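You operate a simulated robot arm through the tools that you are given. There is no shell and no other tool.

You run a simulated robot arm. Do the job below in one go: nothing can be reset, and whatever is moved stays where it is left.

Task
Clear the crumpled paper off the counter and wipe up the crumbs.
Fine: drop both balls in the blue bin; use the counter's red cloth and put it back. What is to be rubbed or washed off counts as gone when no trace of it is left.

Only the result counts: the job must be done as asked and must still hold three seconds after the hand-in. Knocking over, shifting, dropping, spilling or breaking anything else fails it. Flat cloth is picked up by pressing the open fingertips on it (5 to 10 N) and closing them slowly along it; thin cloth reads only 2 to 8 mm in the jaws.

Robot
A 7-joint arm with a three-finger gripper, fixed in place. Base frame: the origin is at the foot of the arm, x ahead of it, y to its left, z up. Units: m, degrees, N and s.
With the tool pointing down near the work surface it reaches from about 0.1 to 0.56 m from the base axis. Its first joint turns from -166.0 to 166.0 degrees. Payload 2.69 kg.
The tool frame sits at the grasp point between the pads (the TCP): z along the fingers, y along the line on which they close. The tips reach 0.03 m beyond it. Largest opening 0.128 m; the body of the gripper starts 0.117 m behind the TCP.
Orientation is told as [roll, pitch, yaw] about the base's x, y, z axes, in that order, counted from this pose: with the fingers straight down and closing along the base's y, the tool's x points along the base's -x, its y along +y and its z along -z.

Tools
- The arm moves only by the tool send_rows. Its argument "moves" is a list that holds one entry, the list of rows, each a list of 6 numbers: the shift along the tool's x, y, z in units of 300 mm (1.0 is 300 mm), then the turn, a rotation vector about the tool's x, y, z in units of 45 degrees (1.0 is 45 degrees). In form: [[[tx, ty, tz, wx, wy, wz], ...]]. A call has 1 to 20 rows; each row is the pose to reach, as a shift and turn from the pose commanded when the call began, along the tool's axes at that moment. "grip" is the closure, from 0 (fully open) to 1 (shut), set as the call begins (left out, the last holds). A call with a number of a shift or a turn outside -1 to 1 is refused whole. Rows are played at 5 a second. More than 0.05 m and 8.6 degrees between two rows, or a gripper value outside its range, and nothing of the call is played. Where a pose cannot be reached the arm comes as near as it can. A force on the tool above 40 N (or 10 N above the force at the start of the call, whichever is more), or a blocked arm, ends the call early, and 0.2 s more pass. Each finger halts on what it meets, pressing with about 36 N; the grip force reading is that of the motor and also rises with nothing between the fingers. The clock runs only during rows and for 0.2 s after the last one: add rows that repeat a pose to give the fingers time. It gives the time, the measured TCP pose, the force on the tool (base axes), the opening and the grip force at its end, in the units of the frame above (readings bear some noise), with the torque about the TCP (base axes, N m) and any sound that the robot's microphone picked up, and new pictures: "show" is both (left out), scene, wrist or none.
- Cameras (640 x 400 px; columns grow to the right, rows downward): "scene" is fixed at [0.3858, 0.6404, 1.6983]; the picture's right is [-0.89, -0.46, 0.00], its down [-0.46, 0.88, -0.16] and it looks along [0.07, -0.14, -0.99] (base axes); focal length 214 px, centre (320, 200). "wrist" rides on the gripper at [0.058, 0.054, -0.131] in the tool frame; the picture's right is [-0.68, 0.74, 0.00], its down [-0.62, -0.56, -0.55] and it looks along [-0.40, -0.37, 0.84] (tool axes); focal length 234 px, centre (320, 200).
- slide_trunk(by): slides the trunk up (or, below 0, down) by that many m; the arm rides with it, the base frame stays. It gives what a move gives, with no picture.
- point_at(camera, pixels): for up to 12 pixels [column, row] of the newest picture of that camera ("zoom" is the newest enlarged one), the place [x, y, z] in the base frame of the surface seen there, good to about 0.002 m, but the place of the scene camera against the robot may be out by one fixed shift of up to 0.025 m in any direction. It takes no simulated time.
- close_up(camera, box): a new picture of the part [left, top, right, bottom] of that camera's present view, enlarged. It takes no simulated time.
- job_done(): hands the job in; it is judged then, once.

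Unless the task says otherwise, let go and move clear before handing in.

The tools are called as a command line: name --argument value ..., lists and objects as JSON in quotes. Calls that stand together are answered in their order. send_rows: Moves the arm, as the interface text tells. Its arguments: {"type":"object","properties":{"moves":{"type":"array","items":{"type":"array","items":{"type":"array","items":{"type":"number"}}}},"grip":{"type":"number"},"show":{"type":"string","enum":["both","scene","wrist","none"]}},"required":["moves"]} The other tools are called the same way: slide_trunk (by) slides the trunk up or down; point_at (camera, pixels) gives the place of the surface under pixels of a picture; close_up (camera, box) takes an enlarged picture of a part of a camera's view; job_done () hands the job in.

At the start:

```text
time: 0.0
tcp_pos: [0.6725, 0.1164, 1.1829]
tcp_rot: [0.0, 0.1, 0.1]
ft_force: [0.5, -0.3, -0.3]
torque: [0.0, 0.0, 0.01]
width: 0.1281
grasp_force: 0.1
trunk travel left (down, up): [-0.15, 0.2]
```

scene: 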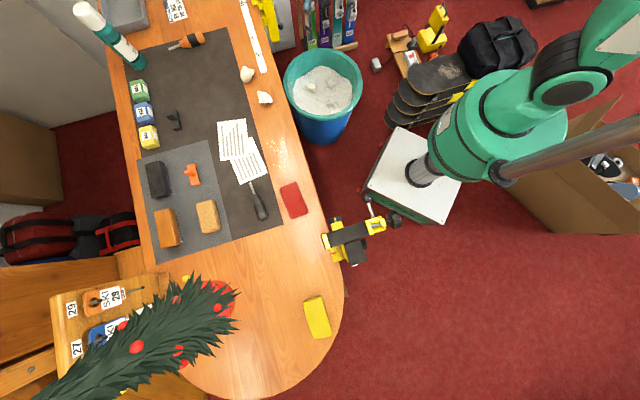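
wrist: 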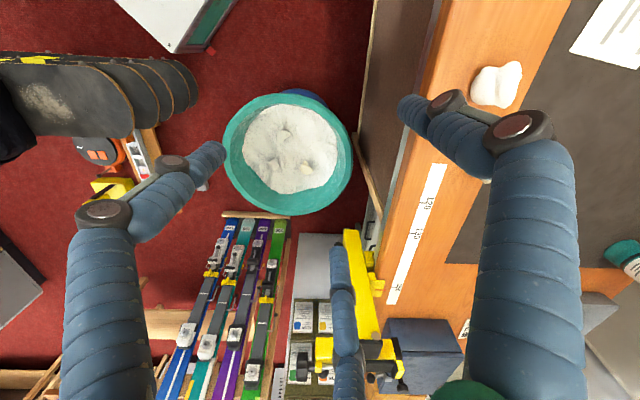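

The scene shows two paper balls near (247,74) and (264,97), a blue bin at (322,95), and a red cloth at (293,199). I'll look closer and measure places before moving.

close_up --camera "scene" --box '[220, 40, 380, 140]'

close_up --camera "scene" --box '[200, 120, 360, 220]'

point_at --camera "scene" --pixels '[[247, 74], [264, 97], [322, 95], [300, 60], [288, 100], [345, 60], [293, 199], [283, 185], [298, 183], [309, 210], [290, 217], [275, 150]]'

point_at --camera "wrist" --pixels '[[495, 85], [228, 160], [350, 160], [288, 95], [288, 212], [425, 200], [290, 150]]'

```text
4.00 times, centred on (300, 90) of scene
```

zoom: 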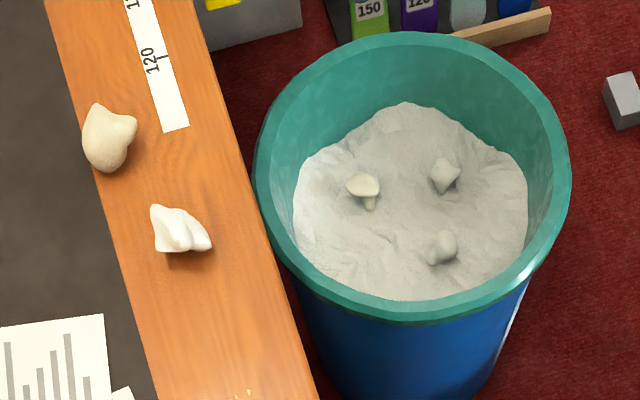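

```text
4.00 times, centred on (280, 170) of scene
```

zoom: 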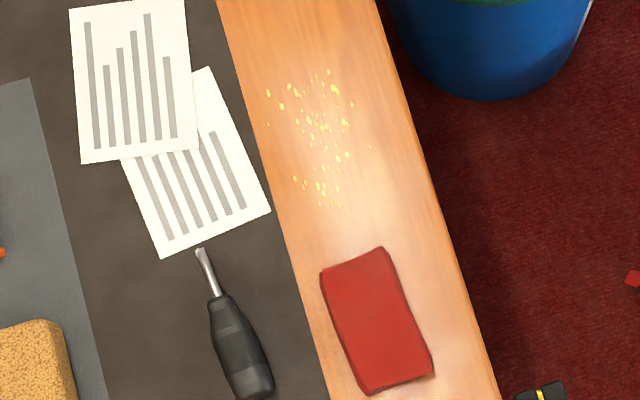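

```text
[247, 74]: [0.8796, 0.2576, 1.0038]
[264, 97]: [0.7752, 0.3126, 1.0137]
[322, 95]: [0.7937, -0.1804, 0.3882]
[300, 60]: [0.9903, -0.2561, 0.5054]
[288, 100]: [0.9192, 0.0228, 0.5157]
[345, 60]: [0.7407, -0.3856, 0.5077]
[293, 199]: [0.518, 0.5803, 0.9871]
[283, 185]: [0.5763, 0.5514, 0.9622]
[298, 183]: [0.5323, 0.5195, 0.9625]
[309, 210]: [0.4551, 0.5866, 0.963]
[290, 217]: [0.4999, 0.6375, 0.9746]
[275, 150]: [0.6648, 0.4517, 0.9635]
```

```text
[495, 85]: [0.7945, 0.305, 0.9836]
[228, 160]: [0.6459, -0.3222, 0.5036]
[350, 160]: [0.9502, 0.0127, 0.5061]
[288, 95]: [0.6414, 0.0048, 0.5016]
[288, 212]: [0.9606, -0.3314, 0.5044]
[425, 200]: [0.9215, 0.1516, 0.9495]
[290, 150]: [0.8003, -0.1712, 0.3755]
```

The fingers should project near (305,40) of the scene, but I don't see them there; I'll take some close-ups to clear this up and to compare scene and wrist places.

close_up --camera "scene" --box '[240, 0, 400, 100]'

close_up --camera "wrist" --box '[0, 0, 640, 400]'

point_at --camera "wrist" --pixels '[[215, 150], [110, 260], [340, 260], [345, 350], [410, 105], [530, 250], [445, 170], [388, 300], [120, 20], [520, 120], [435, 128], [180, 160]]'

point_at --camera "scene" --pixels '[[265, 72], [258, 72], [242, 0], [425, 172], [480, 130], [560, 90], [600, 160], [345, 240], [318, 318], [600, 40], [380, 225], [400, 160]]'

```text
4.00 times, centred on (320, 50) of scene
```

zoom: 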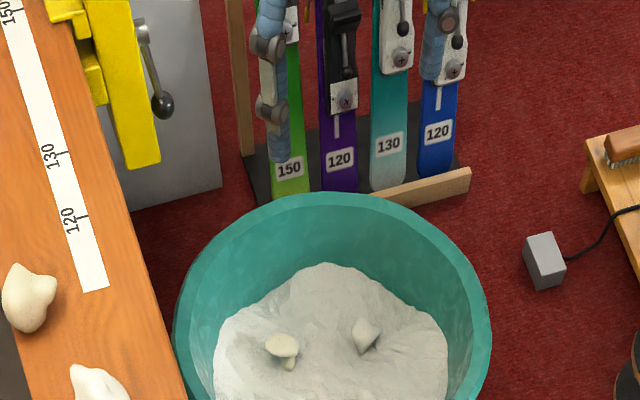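

```text
1.00 times, centred on (320, 200) of wrist (not enlarged: the box is as wide or as high as the picture)
```

zoom: 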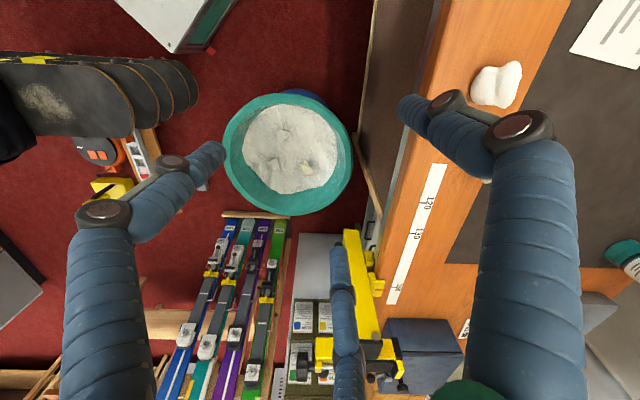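

```text
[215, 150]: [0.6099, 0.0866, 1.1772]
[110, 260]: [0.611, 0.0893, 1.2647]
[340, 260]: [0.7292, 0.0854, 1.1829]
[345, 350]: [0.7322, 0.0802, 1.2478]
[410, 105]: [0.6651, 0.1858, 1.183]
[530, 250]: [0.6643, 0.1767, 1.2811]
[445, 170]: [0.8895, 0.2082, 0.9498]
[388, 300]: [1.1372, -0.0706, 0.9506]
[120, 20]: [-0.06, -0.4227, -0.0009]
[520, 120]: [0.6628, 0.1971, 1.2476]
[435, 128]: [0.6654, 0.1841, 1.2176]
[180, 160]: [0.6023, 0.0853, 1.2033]
```

```text
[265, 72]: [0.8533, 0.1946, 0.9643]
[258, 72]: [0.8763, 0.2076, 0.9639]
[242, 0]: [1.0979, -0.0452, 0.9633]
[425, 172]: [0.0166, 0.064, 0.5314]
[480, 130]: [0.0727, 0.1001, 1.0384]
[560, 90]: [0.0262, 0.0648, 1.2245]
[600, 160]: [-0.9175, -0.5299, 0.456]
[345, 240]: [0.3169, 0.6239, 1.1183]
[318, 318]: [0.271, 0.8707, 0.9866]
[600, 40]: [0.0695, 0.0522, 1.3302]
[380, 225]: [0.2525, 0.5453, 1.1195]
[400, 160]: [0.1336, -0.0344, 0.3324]
```

The gripper shows three blue fingers, one on +y and two on -y, and the scene camera seems off by about (+0.02, 0, -0.014) against the wrist camera. I'll close the gripper in free air to see how it moves, then test reach.

send_rows --moves '[[[0, 0, 0, 0, 0, 0], [0, 0, 0, 0, 0, 0], [0, 0, 0, 0, 0, 0]]]' --grip 0.6

```text
time: 0.8
tcp_pos: [0.6706, 0.1151, 1.1819]
tcp_rot: [0.0, 0.0, 0.1]
ft_force: [0.6, 0.2, 0.0]
torque: [0.02, 0.03, -0.01]
width: 0.0511
grasp_force: 0.0
trunk travel left (down, up): [-0.15, 0.2]
```

scene: 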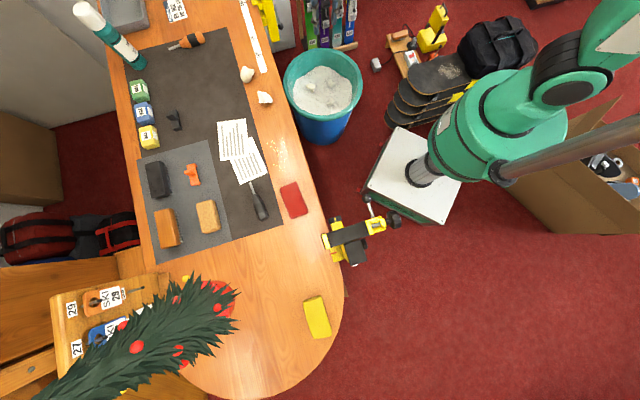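
wrist: 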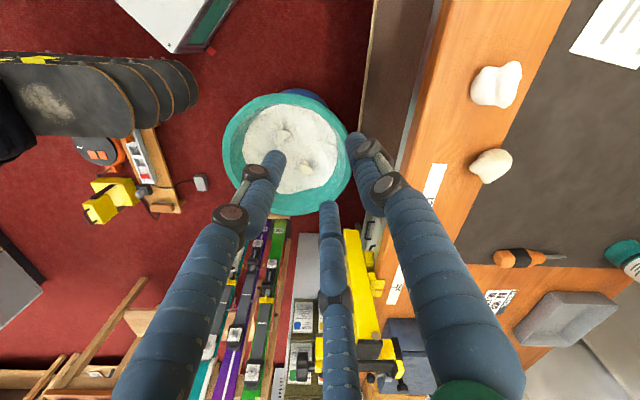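

The gripper closes like a three-jaw chuck, and both balls now show in the wrist view at (495,85) and (490,165). I'll measure them, then open and test the reach toward the near ball.

point_at --camera "wrist" --pixels '[[495, 85], [472, 95], [521, 75], [500, 106], [485, 68], [490, 165], [470, 165], [512, 160], [492, 183], [495, 149], [446, 165]]'

send_rows --moves '[[[-0.08, 0.12, 0, 0, 0, 0], [-0.16, 0.24, 0, 0, 0, 0], [-0.24, 0.36, 0, 0, 0, 0], [-0.32, 0.48, 0, 0, 0, 0], [-0.4, 0.6, 0, 0, 0, 0], [-0.4, 0.6, 0, 0, 0, 0]]]' --grip 0

```text
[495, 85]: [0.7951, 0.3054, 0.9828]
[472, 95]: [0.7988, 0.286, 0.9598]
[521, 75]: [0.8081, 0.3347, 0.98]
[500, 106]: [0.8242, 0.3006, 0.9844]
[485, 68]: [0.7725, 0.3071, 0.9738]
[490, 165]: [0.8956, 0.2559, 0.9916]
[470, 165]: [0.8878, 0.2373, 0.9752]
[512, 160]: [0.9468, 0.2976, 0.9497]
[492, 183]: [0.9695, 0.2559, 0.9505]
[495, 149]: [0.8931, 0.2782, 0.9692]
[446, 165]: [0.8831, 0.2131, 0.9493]
```

```text
time: 2.2
tcp_pos: [0.7907, 0.2955, 1.179]
tcp_rot: [-0.1, 0.1, 0.0]
ft_force: [1.3, 1.0, -0.5]
torque: [-0.04, 0.04, 0.01]
width: 0.1281
grasp_force: 0.1
trunk travel left (down, up): [-0.15, 0.2]
```

scene: 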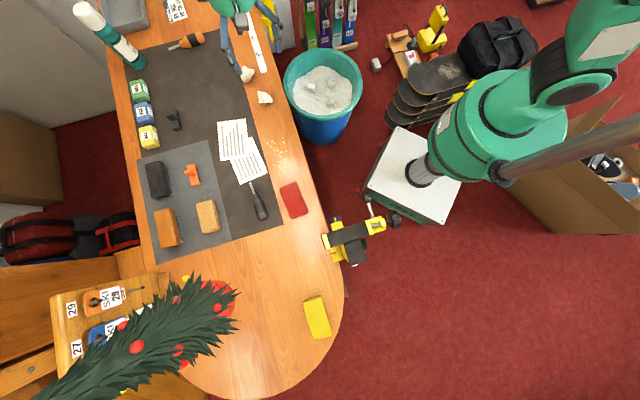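
wrist: 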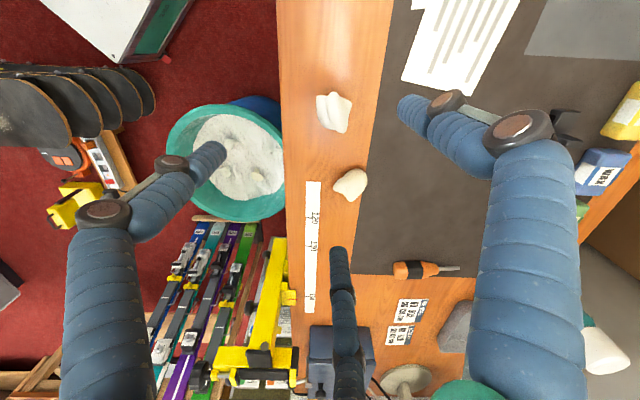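

The arm reached radius 0.84 with the tool straight down, so reach looks fine. Now I'll measure both balls from this nearer view, at (333,112) and (350,185).

close_up --camera "wrist" --box '[280, 70, 440, 220]'

point_at --camera "wrist" --pixels '[[333, 112], [319, 105], [320, 125], [349, 105], [345, 130], [335, 95], [350, 185], [336, 187], [365, 182], [352, 199], [357, 171], [320, 182]]'

```text
2.67 times, centred on (360, 145) of wrist
```

zoom: 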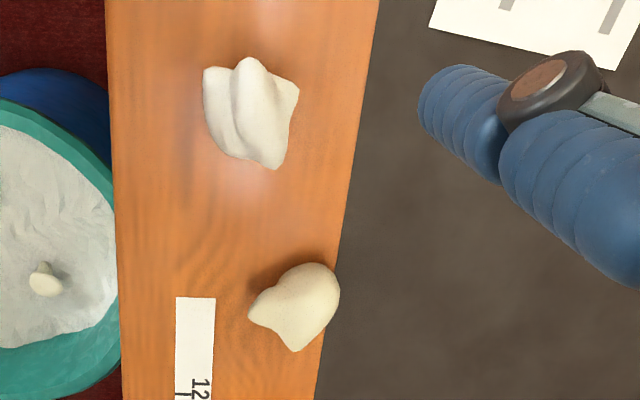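

```text
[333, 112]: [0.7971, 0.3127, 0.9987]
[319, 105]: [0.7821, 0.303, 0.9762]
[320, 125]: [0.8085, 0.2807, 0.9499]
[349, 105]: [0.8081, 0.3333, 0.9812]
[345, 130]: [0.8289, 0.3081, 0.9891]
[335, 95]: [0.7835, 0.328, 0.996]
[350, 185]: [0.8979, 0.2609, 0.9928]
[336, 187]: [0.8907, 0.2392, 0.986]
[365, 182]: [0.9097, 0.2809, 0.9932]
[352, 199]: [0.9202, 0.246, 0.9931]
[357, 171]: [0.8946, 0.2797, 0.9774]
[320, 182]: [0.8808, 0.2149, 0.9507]
```

The near ball's centre is about (0.803, 0.313), top at 1.00 and counter at 0.95; the far one is about (0.903, 0.262). I'll half-close the fingers and drop above the near ball, checking that the arm holds its pose.

send_rows --moves '[[[-0.04, 0.058, 0.1, 0, 0, 0], [-0.04, 0.058, 0.23, 0, 0, 0], [-0.04, 0.058, 0.36, 0, 0, 0], [-0.04, 0.058, 0.36, 0, 0, 0]]]' --grip 0.25

```text
time: 3.2
tcp_pos: [0.8061, 0.3149, 1.0736]
tcp_rot: [0.0, 0.1, 0.1]
ft_force: [0.5, 0.6, -0.7]
torque: [-0.03, 0.03, 0.0]
width: 0.0961
grasp_force: 0.1
trunk travel left (down, up): [-0.15, 0.2]
```

scene: 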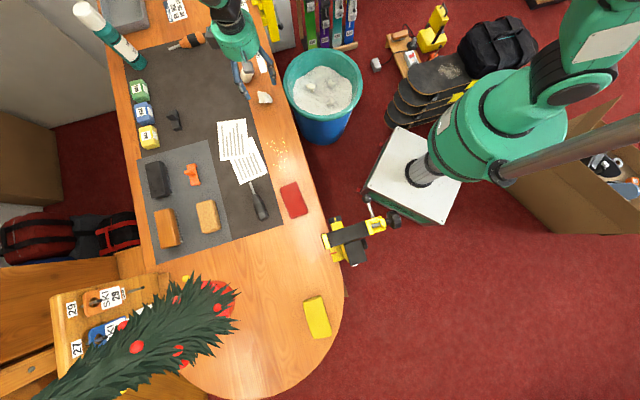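
wrist: 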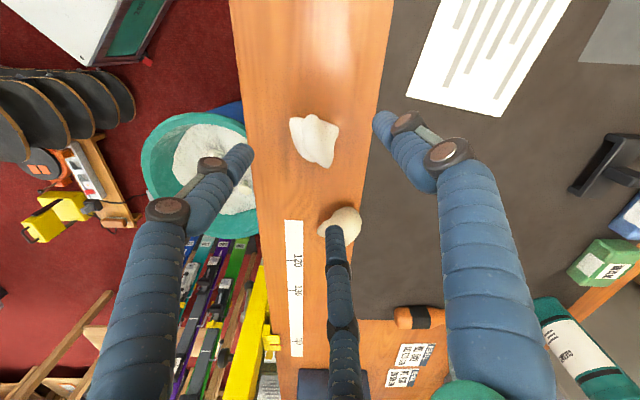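

The near ball sits at (314,138), under the fingers as calculated, and the pose is held. I'll descend to z 0.987 and look before closing.

send_rows --moves '[[[0, 0, 0.1, 0, 0, 0], [0, 0, 0.19, 0, 0, 0], [0, 0, 0.28, 0, 0, 0], [0, 0, 0.28, 0, 0, 0]]]'

```text
time: 4.2
tcp_pos: [0.8068, 0.3136, 0.9903]
tcp_rot: [0.0, 0.0, 0.0]
ft_force: [0.5, -1.0, 0.6]
torque: [-0.04, -0.01, -0.02]
width: 0.0965
grasp_force: 0.1
trunk travel left (down, up): [-0.15, 0.2]
```

scene: 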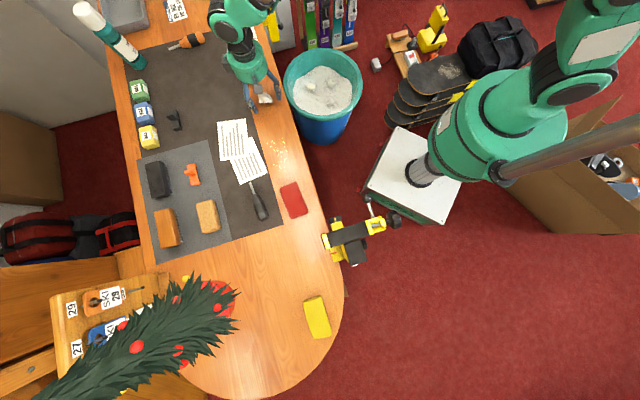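
wrist: 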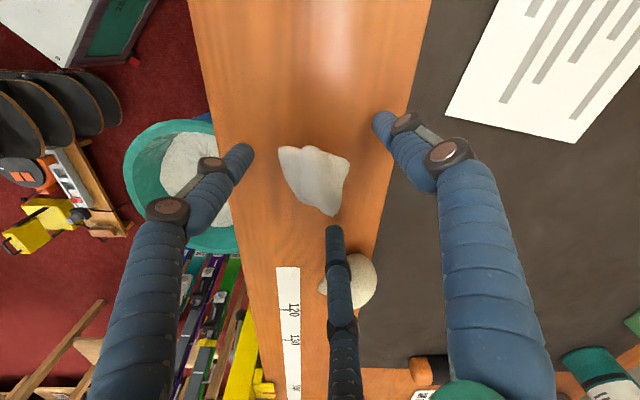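

The ball at (315,178) is centred between the three fingers and clear of the other ball. I'll close on it.

send_rows --moves '[[[0, 0, 0, 0, 0, 0], [0, 0, 0, 0, 0, 0], [0, 0, 0, 0, 0, 0], [0, 0, 0, 0, 0, 0]]]' --grip 0.8 --show "wrist"

```text
time: 5.2
tcp_pos: [0.806, 0.3128, 0.9911]
tcp_rot: [0.0, 0.0, -0.1]
ft_force: [0.2, 0.8, 1.7]
torque: [0.01, 0.03, 0.01]
width: 0.0504
grasp_force: 36.7
trunk travel left (down, up): [-0.15, 0.2]
```

wrist: 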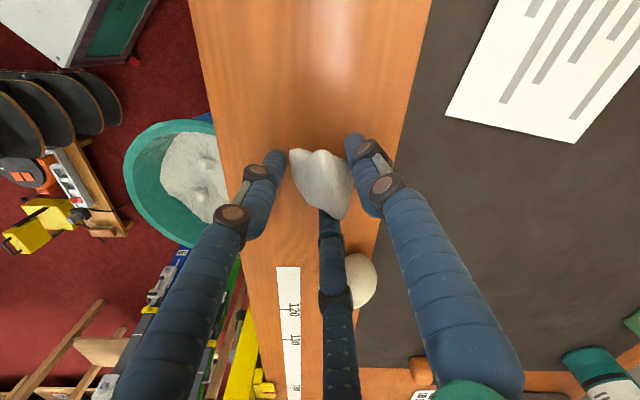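

The ball is held (width 0.050, 36.7 N). I'll lift it, then carry it over the bin's centre near (0.80, -0.16).

send_rows --moves '[[[0, 0, -0.1, 0, 0, 0], [0, 0, -0.25, 0, 0, 0], [0, 0, -0.4, 0, 0, 0], [0, -0.15, -0.4, 0, 0, 0], [0, -0.3, -0.4, 0, 0, 0], [0, -0.45, -0.4, 0, 0, 0], [0, -0.6, -0.4, 0, 0, 0], [0, -0.75, -0.4, 0, 0, 0]]]'

```text
time: 7.0
tcp_pos: [0.8044, 0.0875, 1.1097]
tcp_rot: [0.0, 0.0, 0.1]
ft_force: [-0.4, 0.4, 0.3]
torque: [-0.02, -0.02, -0.04]
width: 0.0503
grasp_force: 35.8
trunk travel left (down, up): [-0.15, 0.2]
```

scene: 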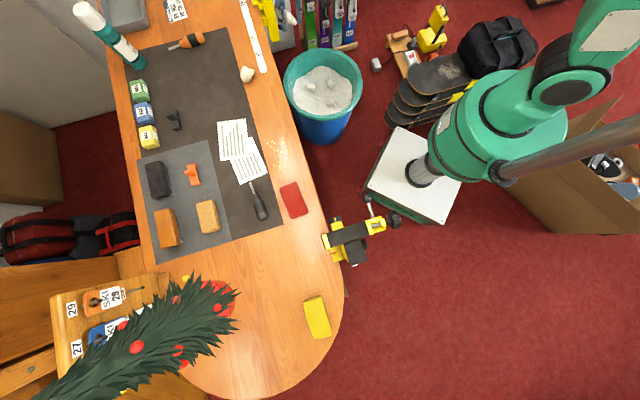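
wrist: 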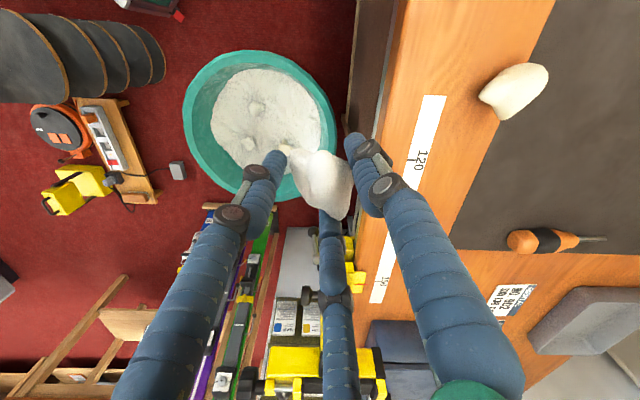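

The ball is still held and the bin is ahead at (260,125) in the wrist view. I'll move on to y = -0.16 and measure the bin again.

send_rows --moves '[[[0, -0.15, 0, 0, 0, 0], [0, -0.3, 0, 0, 0, 0], [0, -0.45, 0, 0, 0, 0], [0, -0.6, 0, 0, 0, 0], [0, -0.72, 0.1, 0, 0, 0], [0, -0.8, 0.24, 0, 0, 0], [0, -0.82, 0.4, 0, 0, 0]]]'

```text
time: 8.6
tcp_pos: [0.8024, -0.1548, 0.9909]
tcp_rot: [0.1, 0.1, 0.1]
ft_force: [0.0, 0.1, 0.8]
torque: [-0.02, -0.02, -0.02]
width: 0.0503
grasp_force: 36.5
trunk travel left (down, up): [-0.15, 0.2]
```

scene: 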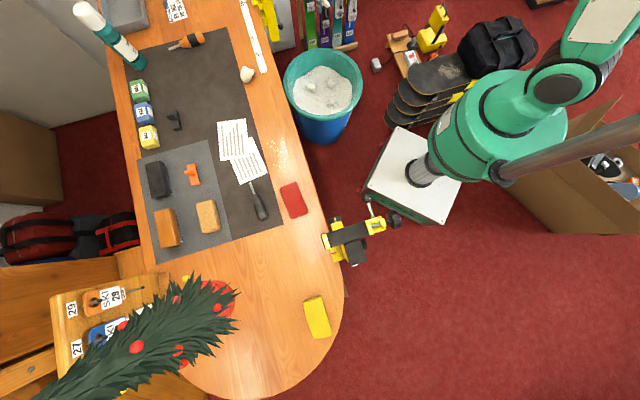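
wrist: 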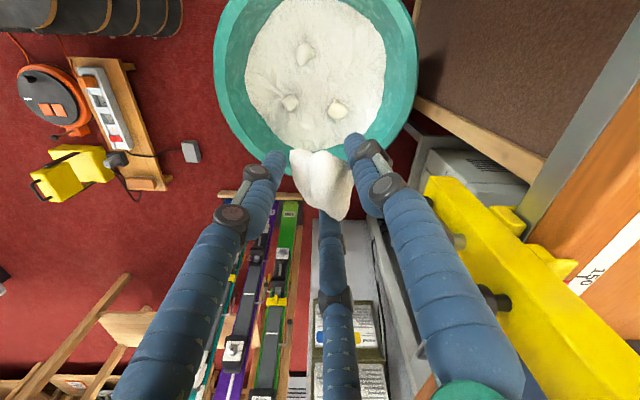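

The bin is right below at about (315,80), with a yellow tool at the right, near (480,250). I'll measure both before going lower.

point_at --camera "wrist" --pixels '[[216, 60], [415, 60], [290, 172], [318, 80], [440, 190], [460, 240], [530, 220], [620, 360], [240, 200], [330, 220], [620, 100], [450, 100]]'

```text
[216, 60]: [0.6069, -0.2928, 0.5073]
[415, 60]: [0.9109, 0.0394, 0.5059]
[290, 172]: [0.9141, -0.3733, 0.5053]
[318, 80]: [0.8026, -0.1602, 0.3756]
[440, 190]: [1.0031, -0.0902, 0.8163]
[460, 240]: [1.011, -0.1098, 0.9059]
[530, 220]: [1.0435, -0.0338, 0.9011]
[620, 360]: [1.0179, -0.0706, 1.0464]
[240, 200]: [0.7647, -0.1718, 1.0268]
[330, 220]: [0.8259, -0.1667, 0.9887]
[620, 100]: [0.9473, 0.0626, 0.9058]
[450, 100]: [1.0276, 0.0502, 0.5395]
```

The yellow tool is 0.2 m away and the TCP is over the bin's middle. I'll lower to about z 0.74 before letting go.

send_rows --moves '[[[0, 0, 0.15, 0, 0, 0], [0, 0, 0.3, 0, 0, 0], [0, 0, 0.45, 0, 0, 0], [0, 0, 0.6, 0, 0, 0], [0, 0, 0.75, 0, 0, 0], [0, 0, 0.83, 0, 0, 0], [0, 0, 0.83, 0, 0, 0]]]' --show "wrist"

```text
time: 10.2
tcp_pos: [0.8048, -0.1555, 0.7385]
tcp_rot: [0.1, -0.1, 0.0]
ft_force: [1.0, -0.9, -0.9]
torque: [-0.01, 0.05, 0.05]
width: 0.0503
grasp_force: 36.5
trunk travel left (down, up): [-0.15, 0.2]
```

wrist: 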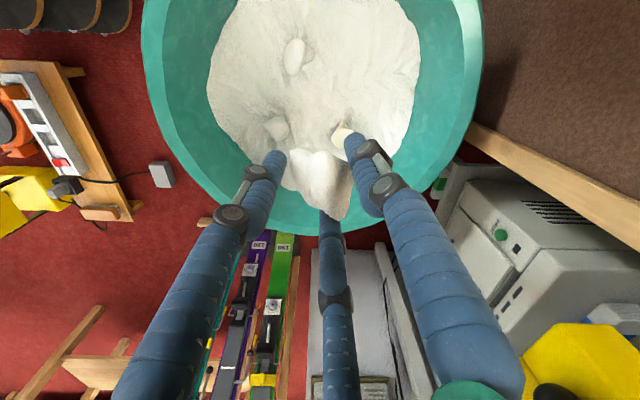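

Still held and centred over the bin. I'll go 0.13 m lower and then release.

send_rows --moves '[[[0, 0, 0.15, 0, 0, 0], [0, 0, 0.3, 0, 0, 0], [0, 0, 0.43, 0, 0, 0], [0, 0, 0.43, 0, 0, 0]]]' --show "none"

send_rows --moves '[[[0, 0, 0, 0, 0, 0], [0, 0, 0, 0, 0, 0], [0, 0, 0, 0, 0, 0], [0, 0, 0, 0, 0, 0]]]' --grip 0.1 --show "wrist"

```text
time: 11.2
tcp_pos: [0.8062, -0.1558, 0.6131]
tcp_rot: [0.0, 0.0, 0.0]
ft_force: [0.7, 0.4, -0.6]
torque: [0.0, 0.0, 0.01]
width: 0.0504
grasp_force: 36.1
trunk travel left (down, up): [-0.15, 0.2]
```

```text
time: 12.2
tcp_pos: [0.8064, -0.1557, 0.6123]
tcp_rot: [0.0, 0.0, 0.0]
ft_force: [-0.3, -0.8, 0.2]
torque: [-0.02, 0.01, 0.03]
width: 0.1152
grasp_force: 0.0
trunk travel left (down, up): [-0.15, 0.2]
```

wrist: 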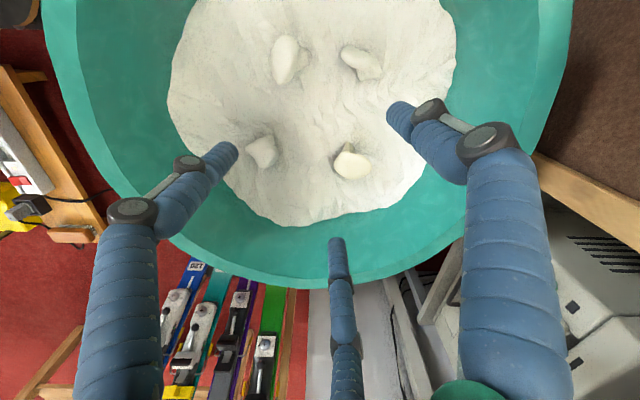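

Four balls now lie in the bin, one more than before, so the first is in. I'll rise back and go to the second ball.

send_rows --moves '[[[0, 0, -0.15, 0, 0, 0], [0, 0, -0.31, 0, 0, 0], [0, 0, -0.47, 0, 0, 0], [0, 0, -0.63, 0, 0, 0], [0, 0, -0.79, 0, 0, 0], [0, 0, -0.95, 0, 0, 0]]]' --show "none"

send_rows --moves '[[[0, 0, -0.15, 0, 0, 0], [0, 0, -0.3, 0, 0, 0], [0, 0, -0.45, 0, 0, 0], [0, 0, -0.6, 0, 0, 0], [0, 0.15, -0.65, 0, 0, 0], [0, 0.3, -0.65, 0, 0, 0], [0, 0.45, -0.65, 0, 0, 0], [0, 0.6, -0.65, 0, 0, 0], [0, 0.75, -0.65, 0, 0, 0], [0, 0.9, -0.65, 0, 0, 0], [-0.1, 0.98, -0.65, 0, 0, 0], [-0.1, 0.98, -0.65, 0, 0, 0]]]' --grip 0.25

```text
time: 13.6
tcp_pos: [0.8029, -0.1555, 0.8945]
tcp_rot: [0.1, 0.1, -0.1]
ft_force: [-0.1, 0.1, -1.1]
torque: [-0.02, 0.02, -0.02]
width: 0.1151
grasp_force: 0.0
trunk travel left (down, up): [-0.15, 0.2]
```

```text
time: 16.2
tcp_pos: [0.8341, 0.1356, 1.0897]
tcp_rot: [0.0, 0.1, 0.0]
ft_force: [0.2, -0.9, -1.0]
torque: [-0.02, 0.04, 0.02]
width: 0.0962
grasp_force: 0.0
trunk travel left (down, up): [-0.15, 0.2]
```

scene: 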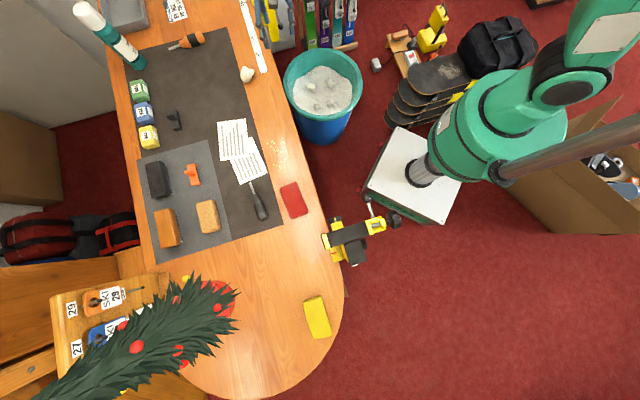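
wrist: 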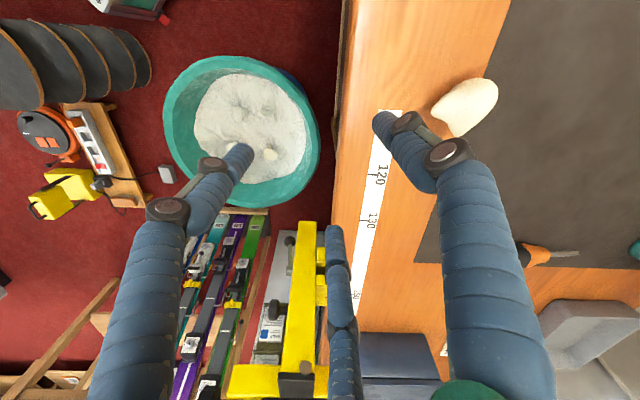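

The second ball is at (465,103). I'll move above it to (0.903, 0.262), keeping height.

send_rows --moves '[[[-0.07, 0.13, 0, 0, 0, 0], [-0.14, 0.26, 0, 0, 0, 0], [-0.2, 0.36, 0, 0, 0, 0], [-0.23, 0.423, 0, 0, 0, 0], [-0.23, 0.423, 0, 0, 0, 0]]]' --show "wrist"

```text
time: 17.4
tcp_pos: [0.9029, 0.2642, 1.0925]
tcp_rot: [-0.1, 0.1, 0.1]
ft_force: [-0.3, 0.8, 0.1]
torque: [0.0, 0.02, 0.01]
width: 0.0958
grasp_force: 0.1
trunk travel left (down, up): [-0.15, 0.2]
```

wrist: 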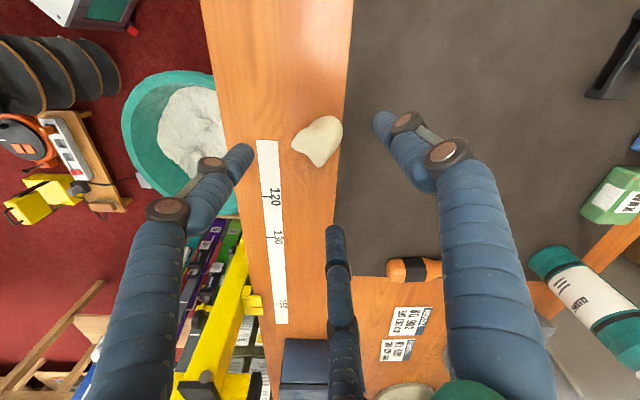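

The ball at (320,138) is right under the tool. I'll descend to z 0.989 and close in a following call.

send_rows --moves '[[[0, 0, 0.1, 0, 0, 0], [0, 0, 0.2, 0, 0, 0], [0, 0, 0.3, 0, 0, 0], [0, 0, 0.343, 0, 0, 0], [0, 0, 0.343, 0, 0, 0]]]' --show "wrist"

send_rows --moves '[[[0, 0, 0, 0, 0, 0], [0, 0, 0, 0, 0, 0], [0, 0, 0, 0, 0, 0], [0, 0, 0, 0, 0, 0]]]' --grip 0.8 --show "wrist"

```text
time: 18.6
tcp_pos: [0.9044, 0.2626, 0.9889]
tcp_rot: [0.0, -0.1, 0.0]
ft_force: [0.7, -0.8, -0.2]
torque: [-0.02, 0.03, -0.02]
width: 0.0958
grasp_force: 0.0
trunk travel left (down, up): [-0.15, 0.2]
```

wrist: 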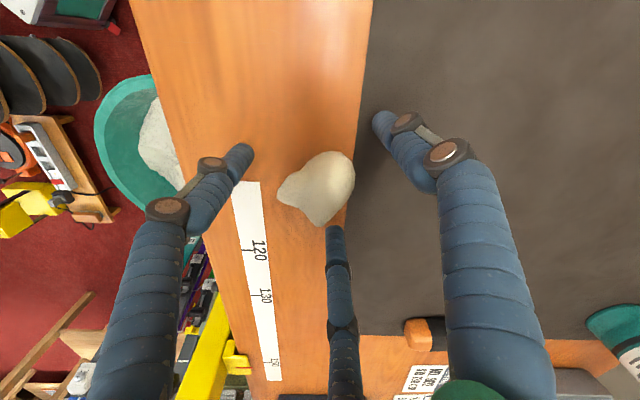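

```text
time: 19.6
tcp_pos: [0.9043, 0.2622, 0.9906]
tcp_rot: [0.0, 0.0, 0.0]
ft_force: [0.4, -1.8, 3.2]
torque: [-0.11, -0.08, -0.01]
width: 0.0554
grasp_force: 22.2
trunk travel left (down, up): [-0.15, 0.2]
```

wrist: 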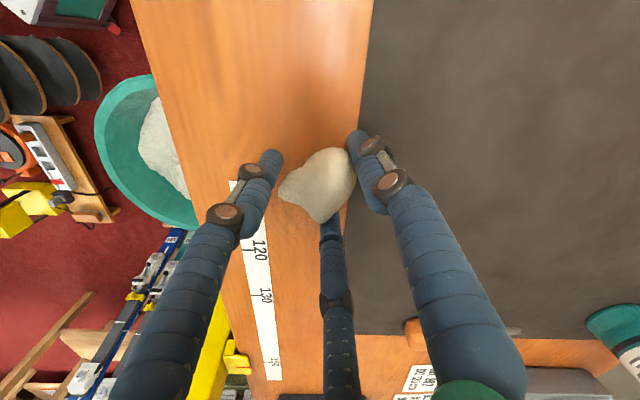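

The fingers stopped at width 0.055 with 22 N so far. I'll give them a moment and lift slowly to check the hold.

send_rows --moves '[[[0, 0, 0, 0, 0, 0], [0, 0, 0, 0, 0, 0], [0, 0, -0.05, 0, 0, 0], [0, 0, -0.12, 0, 0, 0], [0, 0, -0.2, 0, 0, 0]]]' --show "wrist"

```text
time: 20.8
tcp_pos: [0.904, 0.2639, 1.049]
tcp_rot: [0.0, 0.1, 0.0]
ft_force: [0.4, -0.3, -0.1]
torque: [-0.01, -0.01, 0.03]
width: 0.0551
grasp_force: 22.7
trunk travel left (down, up): [-0.15, 0.2]
```

wrist: 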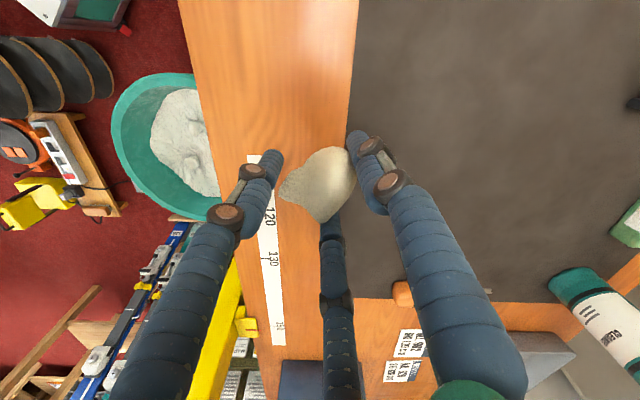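

The ball is held in the air. I'll carry it first toward x = 0.80, then across to the bin.

send_rows --moves '[[[0.05, 0, -0.12, 0, 0, 0], [0.15, -0.05, -0.2, 0, 0, 0], [0.25, -0.15, -0.22, 0, 0, 0], [0.33, -0.28, -0.22, 0, 0, 0], [0.34, -0.43, -0.22, 0, 0, 0], [0.34, -0.58, -0.22, 0, 0, 0], [0.34, -0.73, -0.22, 0, 0, 0], [0.34, -0.88, -0.22, 0, 0, 0], [0.34, -0.98, -0.22, 0, 0, 0]]]' --show "none"

send_rows --moves '[[[0, -0.15, 0, 0, 0, 0], [0, -0.3, 0, 0, 0, 0], [0, -0.43, 0.1, 0, 0, 0], [0, -0.43, 0.25, 0, 0, 0], [0, -0.43, 0.4, 0, 0, 0], [0, -0.43, 0.55, 0, 0, 0], [0, -0.43, 0.7, 0, 0, 0], [0, -0.43, 0.85, 0, 0, 0], [0, -0.43, 0.98, 0, 0, 0]]]'

```text
time: 22.8
tcp_pos: [0.8013, -0.0328, 1.1142]
tcp_rot: [0.1, 0.0, 0.1]
ft_force: [-0.1, -0.8, -0.7]
torque: [0.04, -0.01, 0.0]
width: 0.0543
grasp_force: 21.3
trunk travel left (down, up): [-0.15, 0.2]
```

```text
time: 24.8
tcp_pos: [0.7999, -0.1613, 0.8187]
tcp_rot: [0.1, -0.2, 0.0]
ft_force: [0.1, -0.6, 0.0]
torque: [0.0, -0.02, 0.01]
width: 0.0535
grasp_force: 20.9
trunk travel left (down, up): [-0.15, 0.2]
```

scene: 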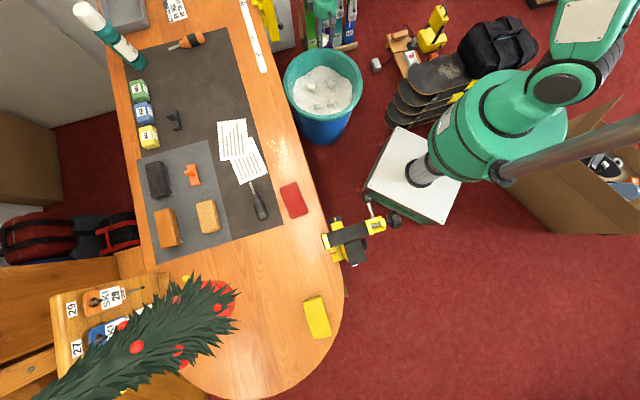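
wrist: 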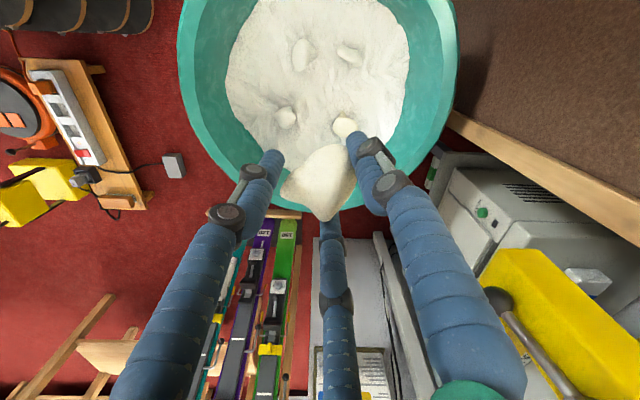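

The second ball is over the bin's middle, with the width creeping slightly. I'll lower to z 0.61 and release.

send_rows --moves '[[[0, 0, 0.15, 0, 0, 0], [0, 0, 0.3, 0, 0, 0], [0, 0, 0.45, 0, 0, 0], [0, 0, 0.6, 0, 0, 0], [0, 0, 0.68, 0, 0, 0], [0, 0, 0.68, 0, 0, 0]]]' --show "none"

send_rows --moves '[[[0, 0, 0, 0, 0, 0], [0, 0, 0, 0, 0, 0], [0, 0, 0, 0, 0, 0], [0, 0, 0, 0, 0, 0]]]' --grip 0.1 --show "wrist"

```text
time: 26.2
tcp_pos: [0.7994, -0.1622, 0.6202]
tcp_rot: [0.1, 0.0, 0.0]
ft_force: [0.1, -0.6, -0.1]
torque: [0.01, 0.04, 0.0]
width: 0.0535
grasp_force: 21.1
trunk travel left (down, up): [-0.15, 0.2]
```

```text
time: 27.2
tcp_pos: [0.7983, -0.1626, 0.6201]
tcp_rot: [0.0, 0.0, -0.1]
ft_force: [0.6, 0.0, 1.5]
torque: [-0.01, 0.0, -0.01]
width: 0.1151
grasp_force: 0.1
trunk travel left (down, up): [-0.15, 0.2]
```

wrist: 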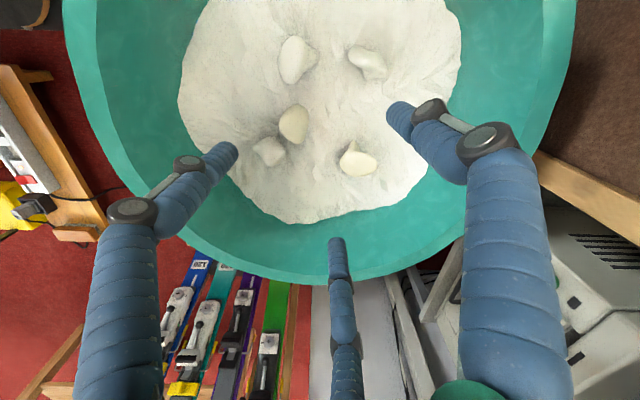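

Five balls are in the bin now, so both papers are done. I'll rise and go look at the crumbs and the red cloth.

send_rows --moves '[[[0, 0, -0.15, 0, 0, 0], [0, 0, -0.31, 0, 0, 0], [0, 0, -0.47, 0, 0, 0], [0, 0, -0.63, 0, 0, 0], [0, 0, -0.79, 0, 0, 0], [0, 0, -0.95, 0, 0, 0]]]' --show "none"

send_rows --moves '[[[0, 0, -0.15, 0, 0, 0], [0, 0, -0.3, 0, 0, 0], [0, 0, -0.45, 0, 0, 0], [0, 0, -0.6, 0, 0, 0], [0, 0.1, -0.72, 0, 0, 0], [0.05, 0.23, -0.8, 0, 0, 0], [0.1, 0.36, -0.87, 0, 0, 0], [0.15, 0.49, -0.93, 0, 0, 0], [0.2, 0.62, -0.96, 0, 0, 0], [0.25, 0.75, -0.96, 0, 0, 0], [0.3, 0.88, -0.96, 0, 0, 0], [0.35, 0.98, -0.96, 0, 0, 0]]]' --grip 0.1 --show "none"

send_rows --moves '[[[0.05, 0.13, 0, 0, 0, 0], [0.1, 0.27, 0, 0, 0, 0], [0.15, 0.41, 0, 0, 0, 0], [0.2, 0.55, 0, 0, 0, 0], [0.22, 0.69, 0, 0, 0, 0], [0.22, 0.8, 0, 0, 0, 0], [0.22, 0.8, 0, 0, 0, 0]]]'

```text
time: 28.6
tcp_pos: [0.7995, -0.1596, 0.9039]
tcp_rot: [0.0, 0.2, 0.0]
ft_force: [-0.1, -0.4, -1.0]
torque: [-0.05, -0.01, 0.02]
width: 0.1152
grasp_force: 0.1
trunk travel left (down, up): [-0.15, 0.2]
```

```text
time: 31.2
tcp_pos: [0.6931, 0.1347, 1.1922]
tcp_rot: [0.0, 0.0, 0.1]
ft_force: [0.6, -0.2, -0.1]
torque: [-0.04, 0.01, -0.02]
width: 0.1151
grasp_force: 0.1
trunk travel left (down, up): [-0.15, 0.2]
```

```text
time: 32.8
tcp_pos: [0.6273, 0.3746, 1.1908]
tcp_rot: [0.0, 0.0, 0.0]
ft_force: [0.6, 0.0, 0.7]
torque: [-0.06, 0.0, 0.0]
width: 0.1151
grasp_force: 0.1
trunk travel left (down, up): [-0.15, 0.2]
```

scene: 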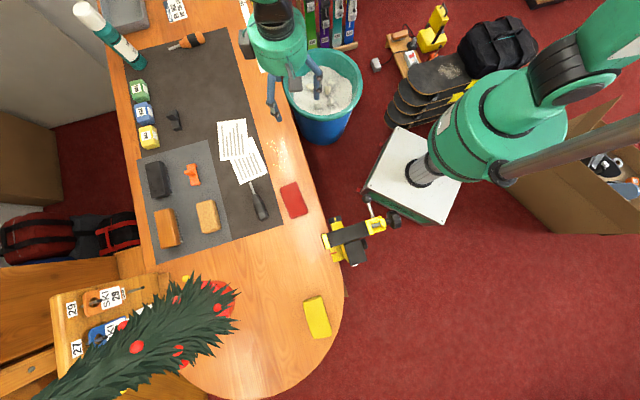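
wrist: 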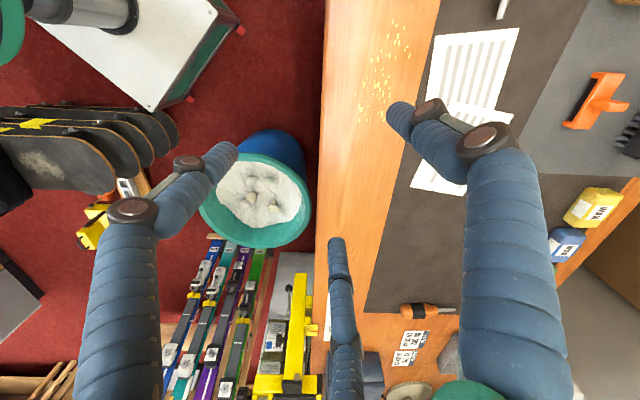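

The crumbs are at (385,60) in the wrist view and the cloth is behind it. I'll back up toward the cloth while rising to keep clear of the vise.

send_rows --moves '[[[0.08, 0.07, -0.1, 0, 0, 0], [0.18, 0.14, -0.2, 0, 0, 0], [0.28, 0.21, -0.25, 0, 0, 0], [0.38, 0.3, -0.25, 0, 0, 0], [0.47, 0.4, -0.25, 0, 0, 0], [0.47, 0.4, -0.25, 0, 0, 0]]]'

```text
time: 34.2
tcp_pos: [0.4888, 0.495, 1.2639]
tcp_rot: [0.0, -0.1, 0.0]
ft_force: [-0.3, -0.1, 0.2]
torque: [-0.05, -0.06, 0.01]
width: 0.1154
grasp_force: 0.0
trunk travel left (down, up): [-0.15, 0.2]
```

scene: 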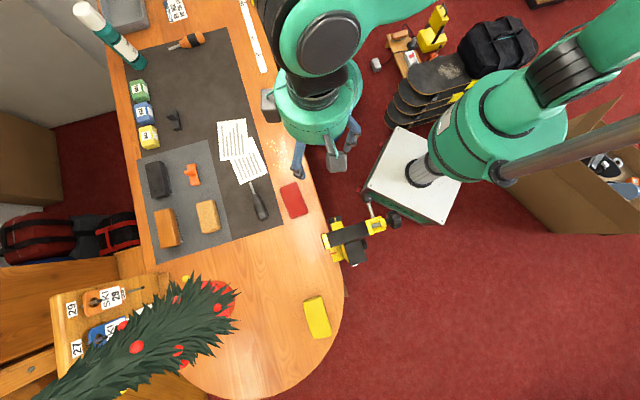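
wrist: 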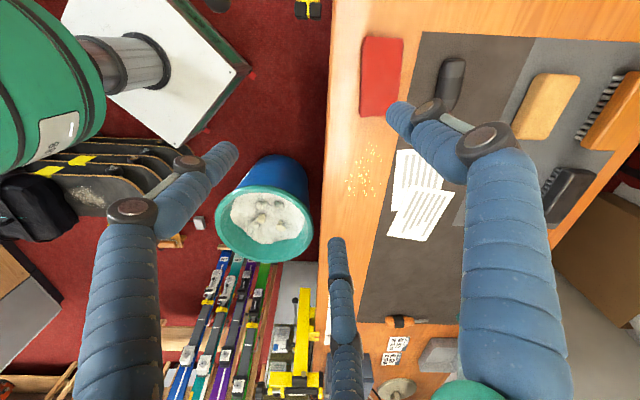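

Cloth at (381,76) and crumbs around (362,172) are both visible now. I'll zoom in and measure them.

close_up --camera "wrist" --box '[320, 30, 480, 240]'

point_at --camera "wrist" --pixels '[[363, 38], [402, 38], [400, 112], [362, 115], [381, 76], [370, 100], [395, 50], [345, 60], [440, 105], [392, 230], [398, 152], [453, 70]]'

point_at --camera "wrist" --pixels '[[375, 148], [366, 146], [381, 158], [352, 165], [346, 182], [352, 193], [362, 193], [376, 188], [379, 175], [362, 172], [350, 150], [326, 172]]'

```text
1.90 times, centred on (400, 135) of wrist
```

zoom: 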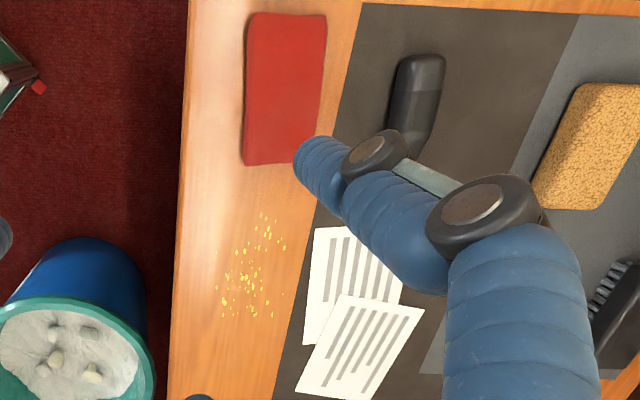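

```text
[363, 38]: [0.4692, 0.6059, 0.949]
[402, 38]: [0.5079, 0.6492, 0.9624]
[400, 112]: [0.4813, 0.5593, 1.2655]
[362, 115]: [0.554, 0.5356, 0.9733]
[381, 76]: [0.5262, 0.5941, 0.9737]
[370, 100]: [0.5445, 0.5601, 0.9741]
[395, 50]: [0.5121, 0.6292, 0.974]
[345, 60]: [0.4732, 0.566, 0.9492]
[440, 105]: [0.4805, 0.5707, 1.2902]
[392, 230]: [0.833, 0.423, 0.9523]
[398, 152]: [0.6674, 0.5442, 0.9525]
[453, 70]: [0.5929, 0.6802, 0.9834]
```

```text
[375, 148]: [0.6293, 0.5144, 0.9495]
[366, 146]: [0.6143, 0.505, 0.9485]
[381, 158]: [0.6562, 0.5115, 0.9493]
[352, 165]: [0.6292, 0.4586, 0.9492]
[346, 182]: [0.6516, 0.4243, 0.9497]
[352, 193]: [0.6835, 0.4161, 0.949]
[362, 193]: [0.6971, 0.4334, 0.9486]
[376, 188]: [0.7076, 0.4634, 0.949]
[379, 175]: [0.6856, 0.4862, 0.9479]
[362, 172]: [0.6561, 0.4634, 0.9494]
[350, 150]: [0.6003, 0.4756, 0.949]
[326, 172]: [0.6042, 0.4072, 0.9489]
```

The cloth is a folded pad about 0.11 × 0.055 m and 25 mm thick, with its long side along the counter edge, and it is in line with the crumbs. I'll turn the tool about -41° so the fingers close across its short side and come down above it for a closer look.

send_rows --moves '[[[-0.02, 0.06, 0.06, 0, 0, 0.18], [-0.04, 0.12, 0.14, 0, 0, 0.36], [-0.06, 0.18, 0.24, 0, 0, 0.54], [-0.08, 0.24, 0.34, 0, 0, 0.72], [-0.097, 0.297, 0.44, 0, 0, 0.9], [-0.097, 0.297, 0.5, 0, 0, 0.911], [-0.097, 0.297, 0.5, 0, 0, 0.911]]]' --grip 0.05

```text
time: 35.8
tcp_pos: [0.5178, 0.5819, 1.116]
tcp_rot: [0.0, 0.0, -41.0]
ft_force: [-0.2, 1.0, 0.0]
torque: [0.0, 0.01, 0.02]
width: 0.1215
grasp_force: 0.1
trunk travel left (down, up): [-0.15, 0.2]
```

scene: 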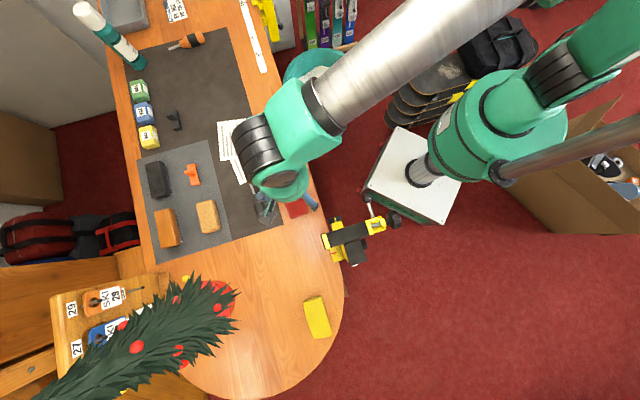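
wrist: 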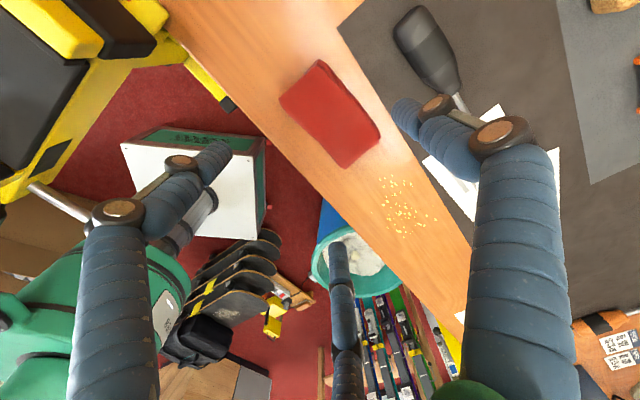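

The cloth at (330,113) is now below the tool, and the yellow vise sits at upper left. I'll measure cloth corners and the vise for clearance.

close_up --camera "wrist" --box '[200, 30, 500, 250]'

point_at --camera "wrist" --pixels '[[283, 100], [319, 62], [377, 137], [342, 163], [330, 113], [300, 84], [349, 98], [312, 130], [360, 150], [430, 60], [440, 90], [480, 180]]'

point_at --camera "wrist" --pixels '[[100, 30], [40, 80], [200, 80], [230, 105], [150, 15], [60, 200], [100, 70], [40, 150], [220, 150], [330, 260], [400, 110], [30, 185]]'

```text
1.82 times, centred on (350, 140) of wrist
```

zoom: 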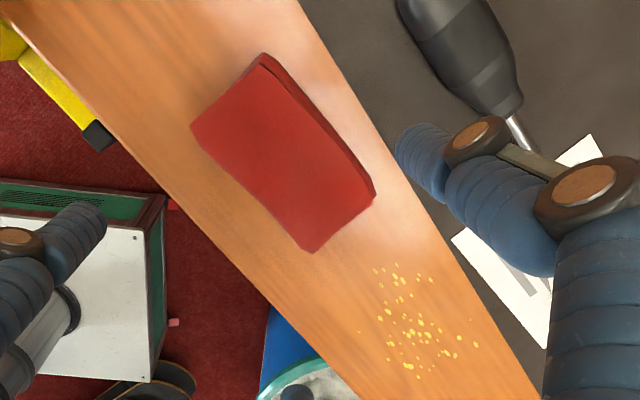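

```text
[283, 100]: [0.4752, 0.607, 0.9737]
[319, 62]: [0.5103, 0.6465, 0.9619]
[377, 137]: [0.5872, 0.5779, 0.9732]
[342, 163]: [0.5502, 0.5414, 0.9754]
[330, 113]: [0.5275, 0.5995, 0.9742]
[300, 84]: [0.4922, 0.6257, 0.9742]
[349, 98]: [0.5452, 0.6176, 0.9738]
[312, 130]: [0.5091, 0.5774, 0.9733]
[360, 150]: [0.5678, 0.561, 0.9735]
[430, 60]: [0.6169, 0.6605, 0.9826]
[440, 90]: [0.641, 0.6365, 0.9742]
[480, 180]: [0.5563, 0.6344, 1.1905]
```

```text
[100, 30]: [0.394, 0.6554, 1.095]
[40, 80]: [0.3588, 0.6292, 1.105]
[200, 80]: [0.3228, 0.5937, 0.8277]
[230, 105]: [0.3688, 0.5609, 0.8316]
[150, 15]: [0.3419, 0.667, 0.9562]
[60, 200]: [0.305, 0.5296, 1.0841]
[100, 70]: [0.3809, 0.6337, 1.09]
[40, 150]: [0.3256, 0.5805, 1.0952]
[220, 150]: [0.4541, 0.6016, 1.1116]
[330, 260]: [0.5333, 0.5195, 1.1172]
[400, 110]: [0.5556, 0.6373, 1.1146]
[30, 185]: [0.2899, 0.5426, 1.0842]
```

The cloth's centre is about (0.531, 0.593) with its top at 0.974, and the vise stays about 0.14 m from the TCP. I'll descend around the cloth to z 0.986.

send_rows --moves '[[[-0.009, 0.025, 0.1, 0, 0, 0], [-0.009, 0.025, 0.22, 0, 0, 0], [-0.009, 0.025, 0.33, 0, 0, 0], [-0.009, 0.025, 0.4, 0, 0, 0], [-0.009, 0.025, 0.433, 0, 0, 0], [-0.009, 0.025, 0.433, 0, 0, 0]]]'

```text
time: 37.2
tcp_pos: [0.5243, 0.5885, 0.9845]
tcp_rot: [0.0, 0.0, -41.0]
ft_force: [0.5, 0.2, 0.1]
torque: [0.0, -0.01, 0.07]
width: 0.1219
grasp_force: 0.1
trunk travel left (down, up): [-0.15, 0.2]
```

scene: 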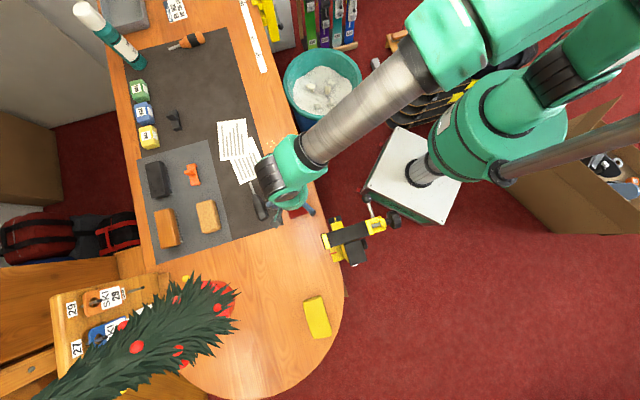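
wrist: 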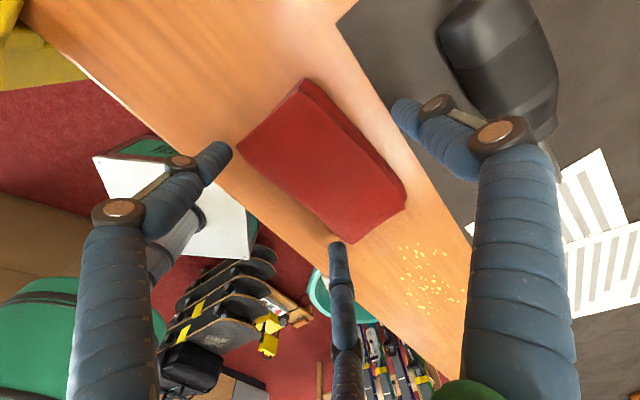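

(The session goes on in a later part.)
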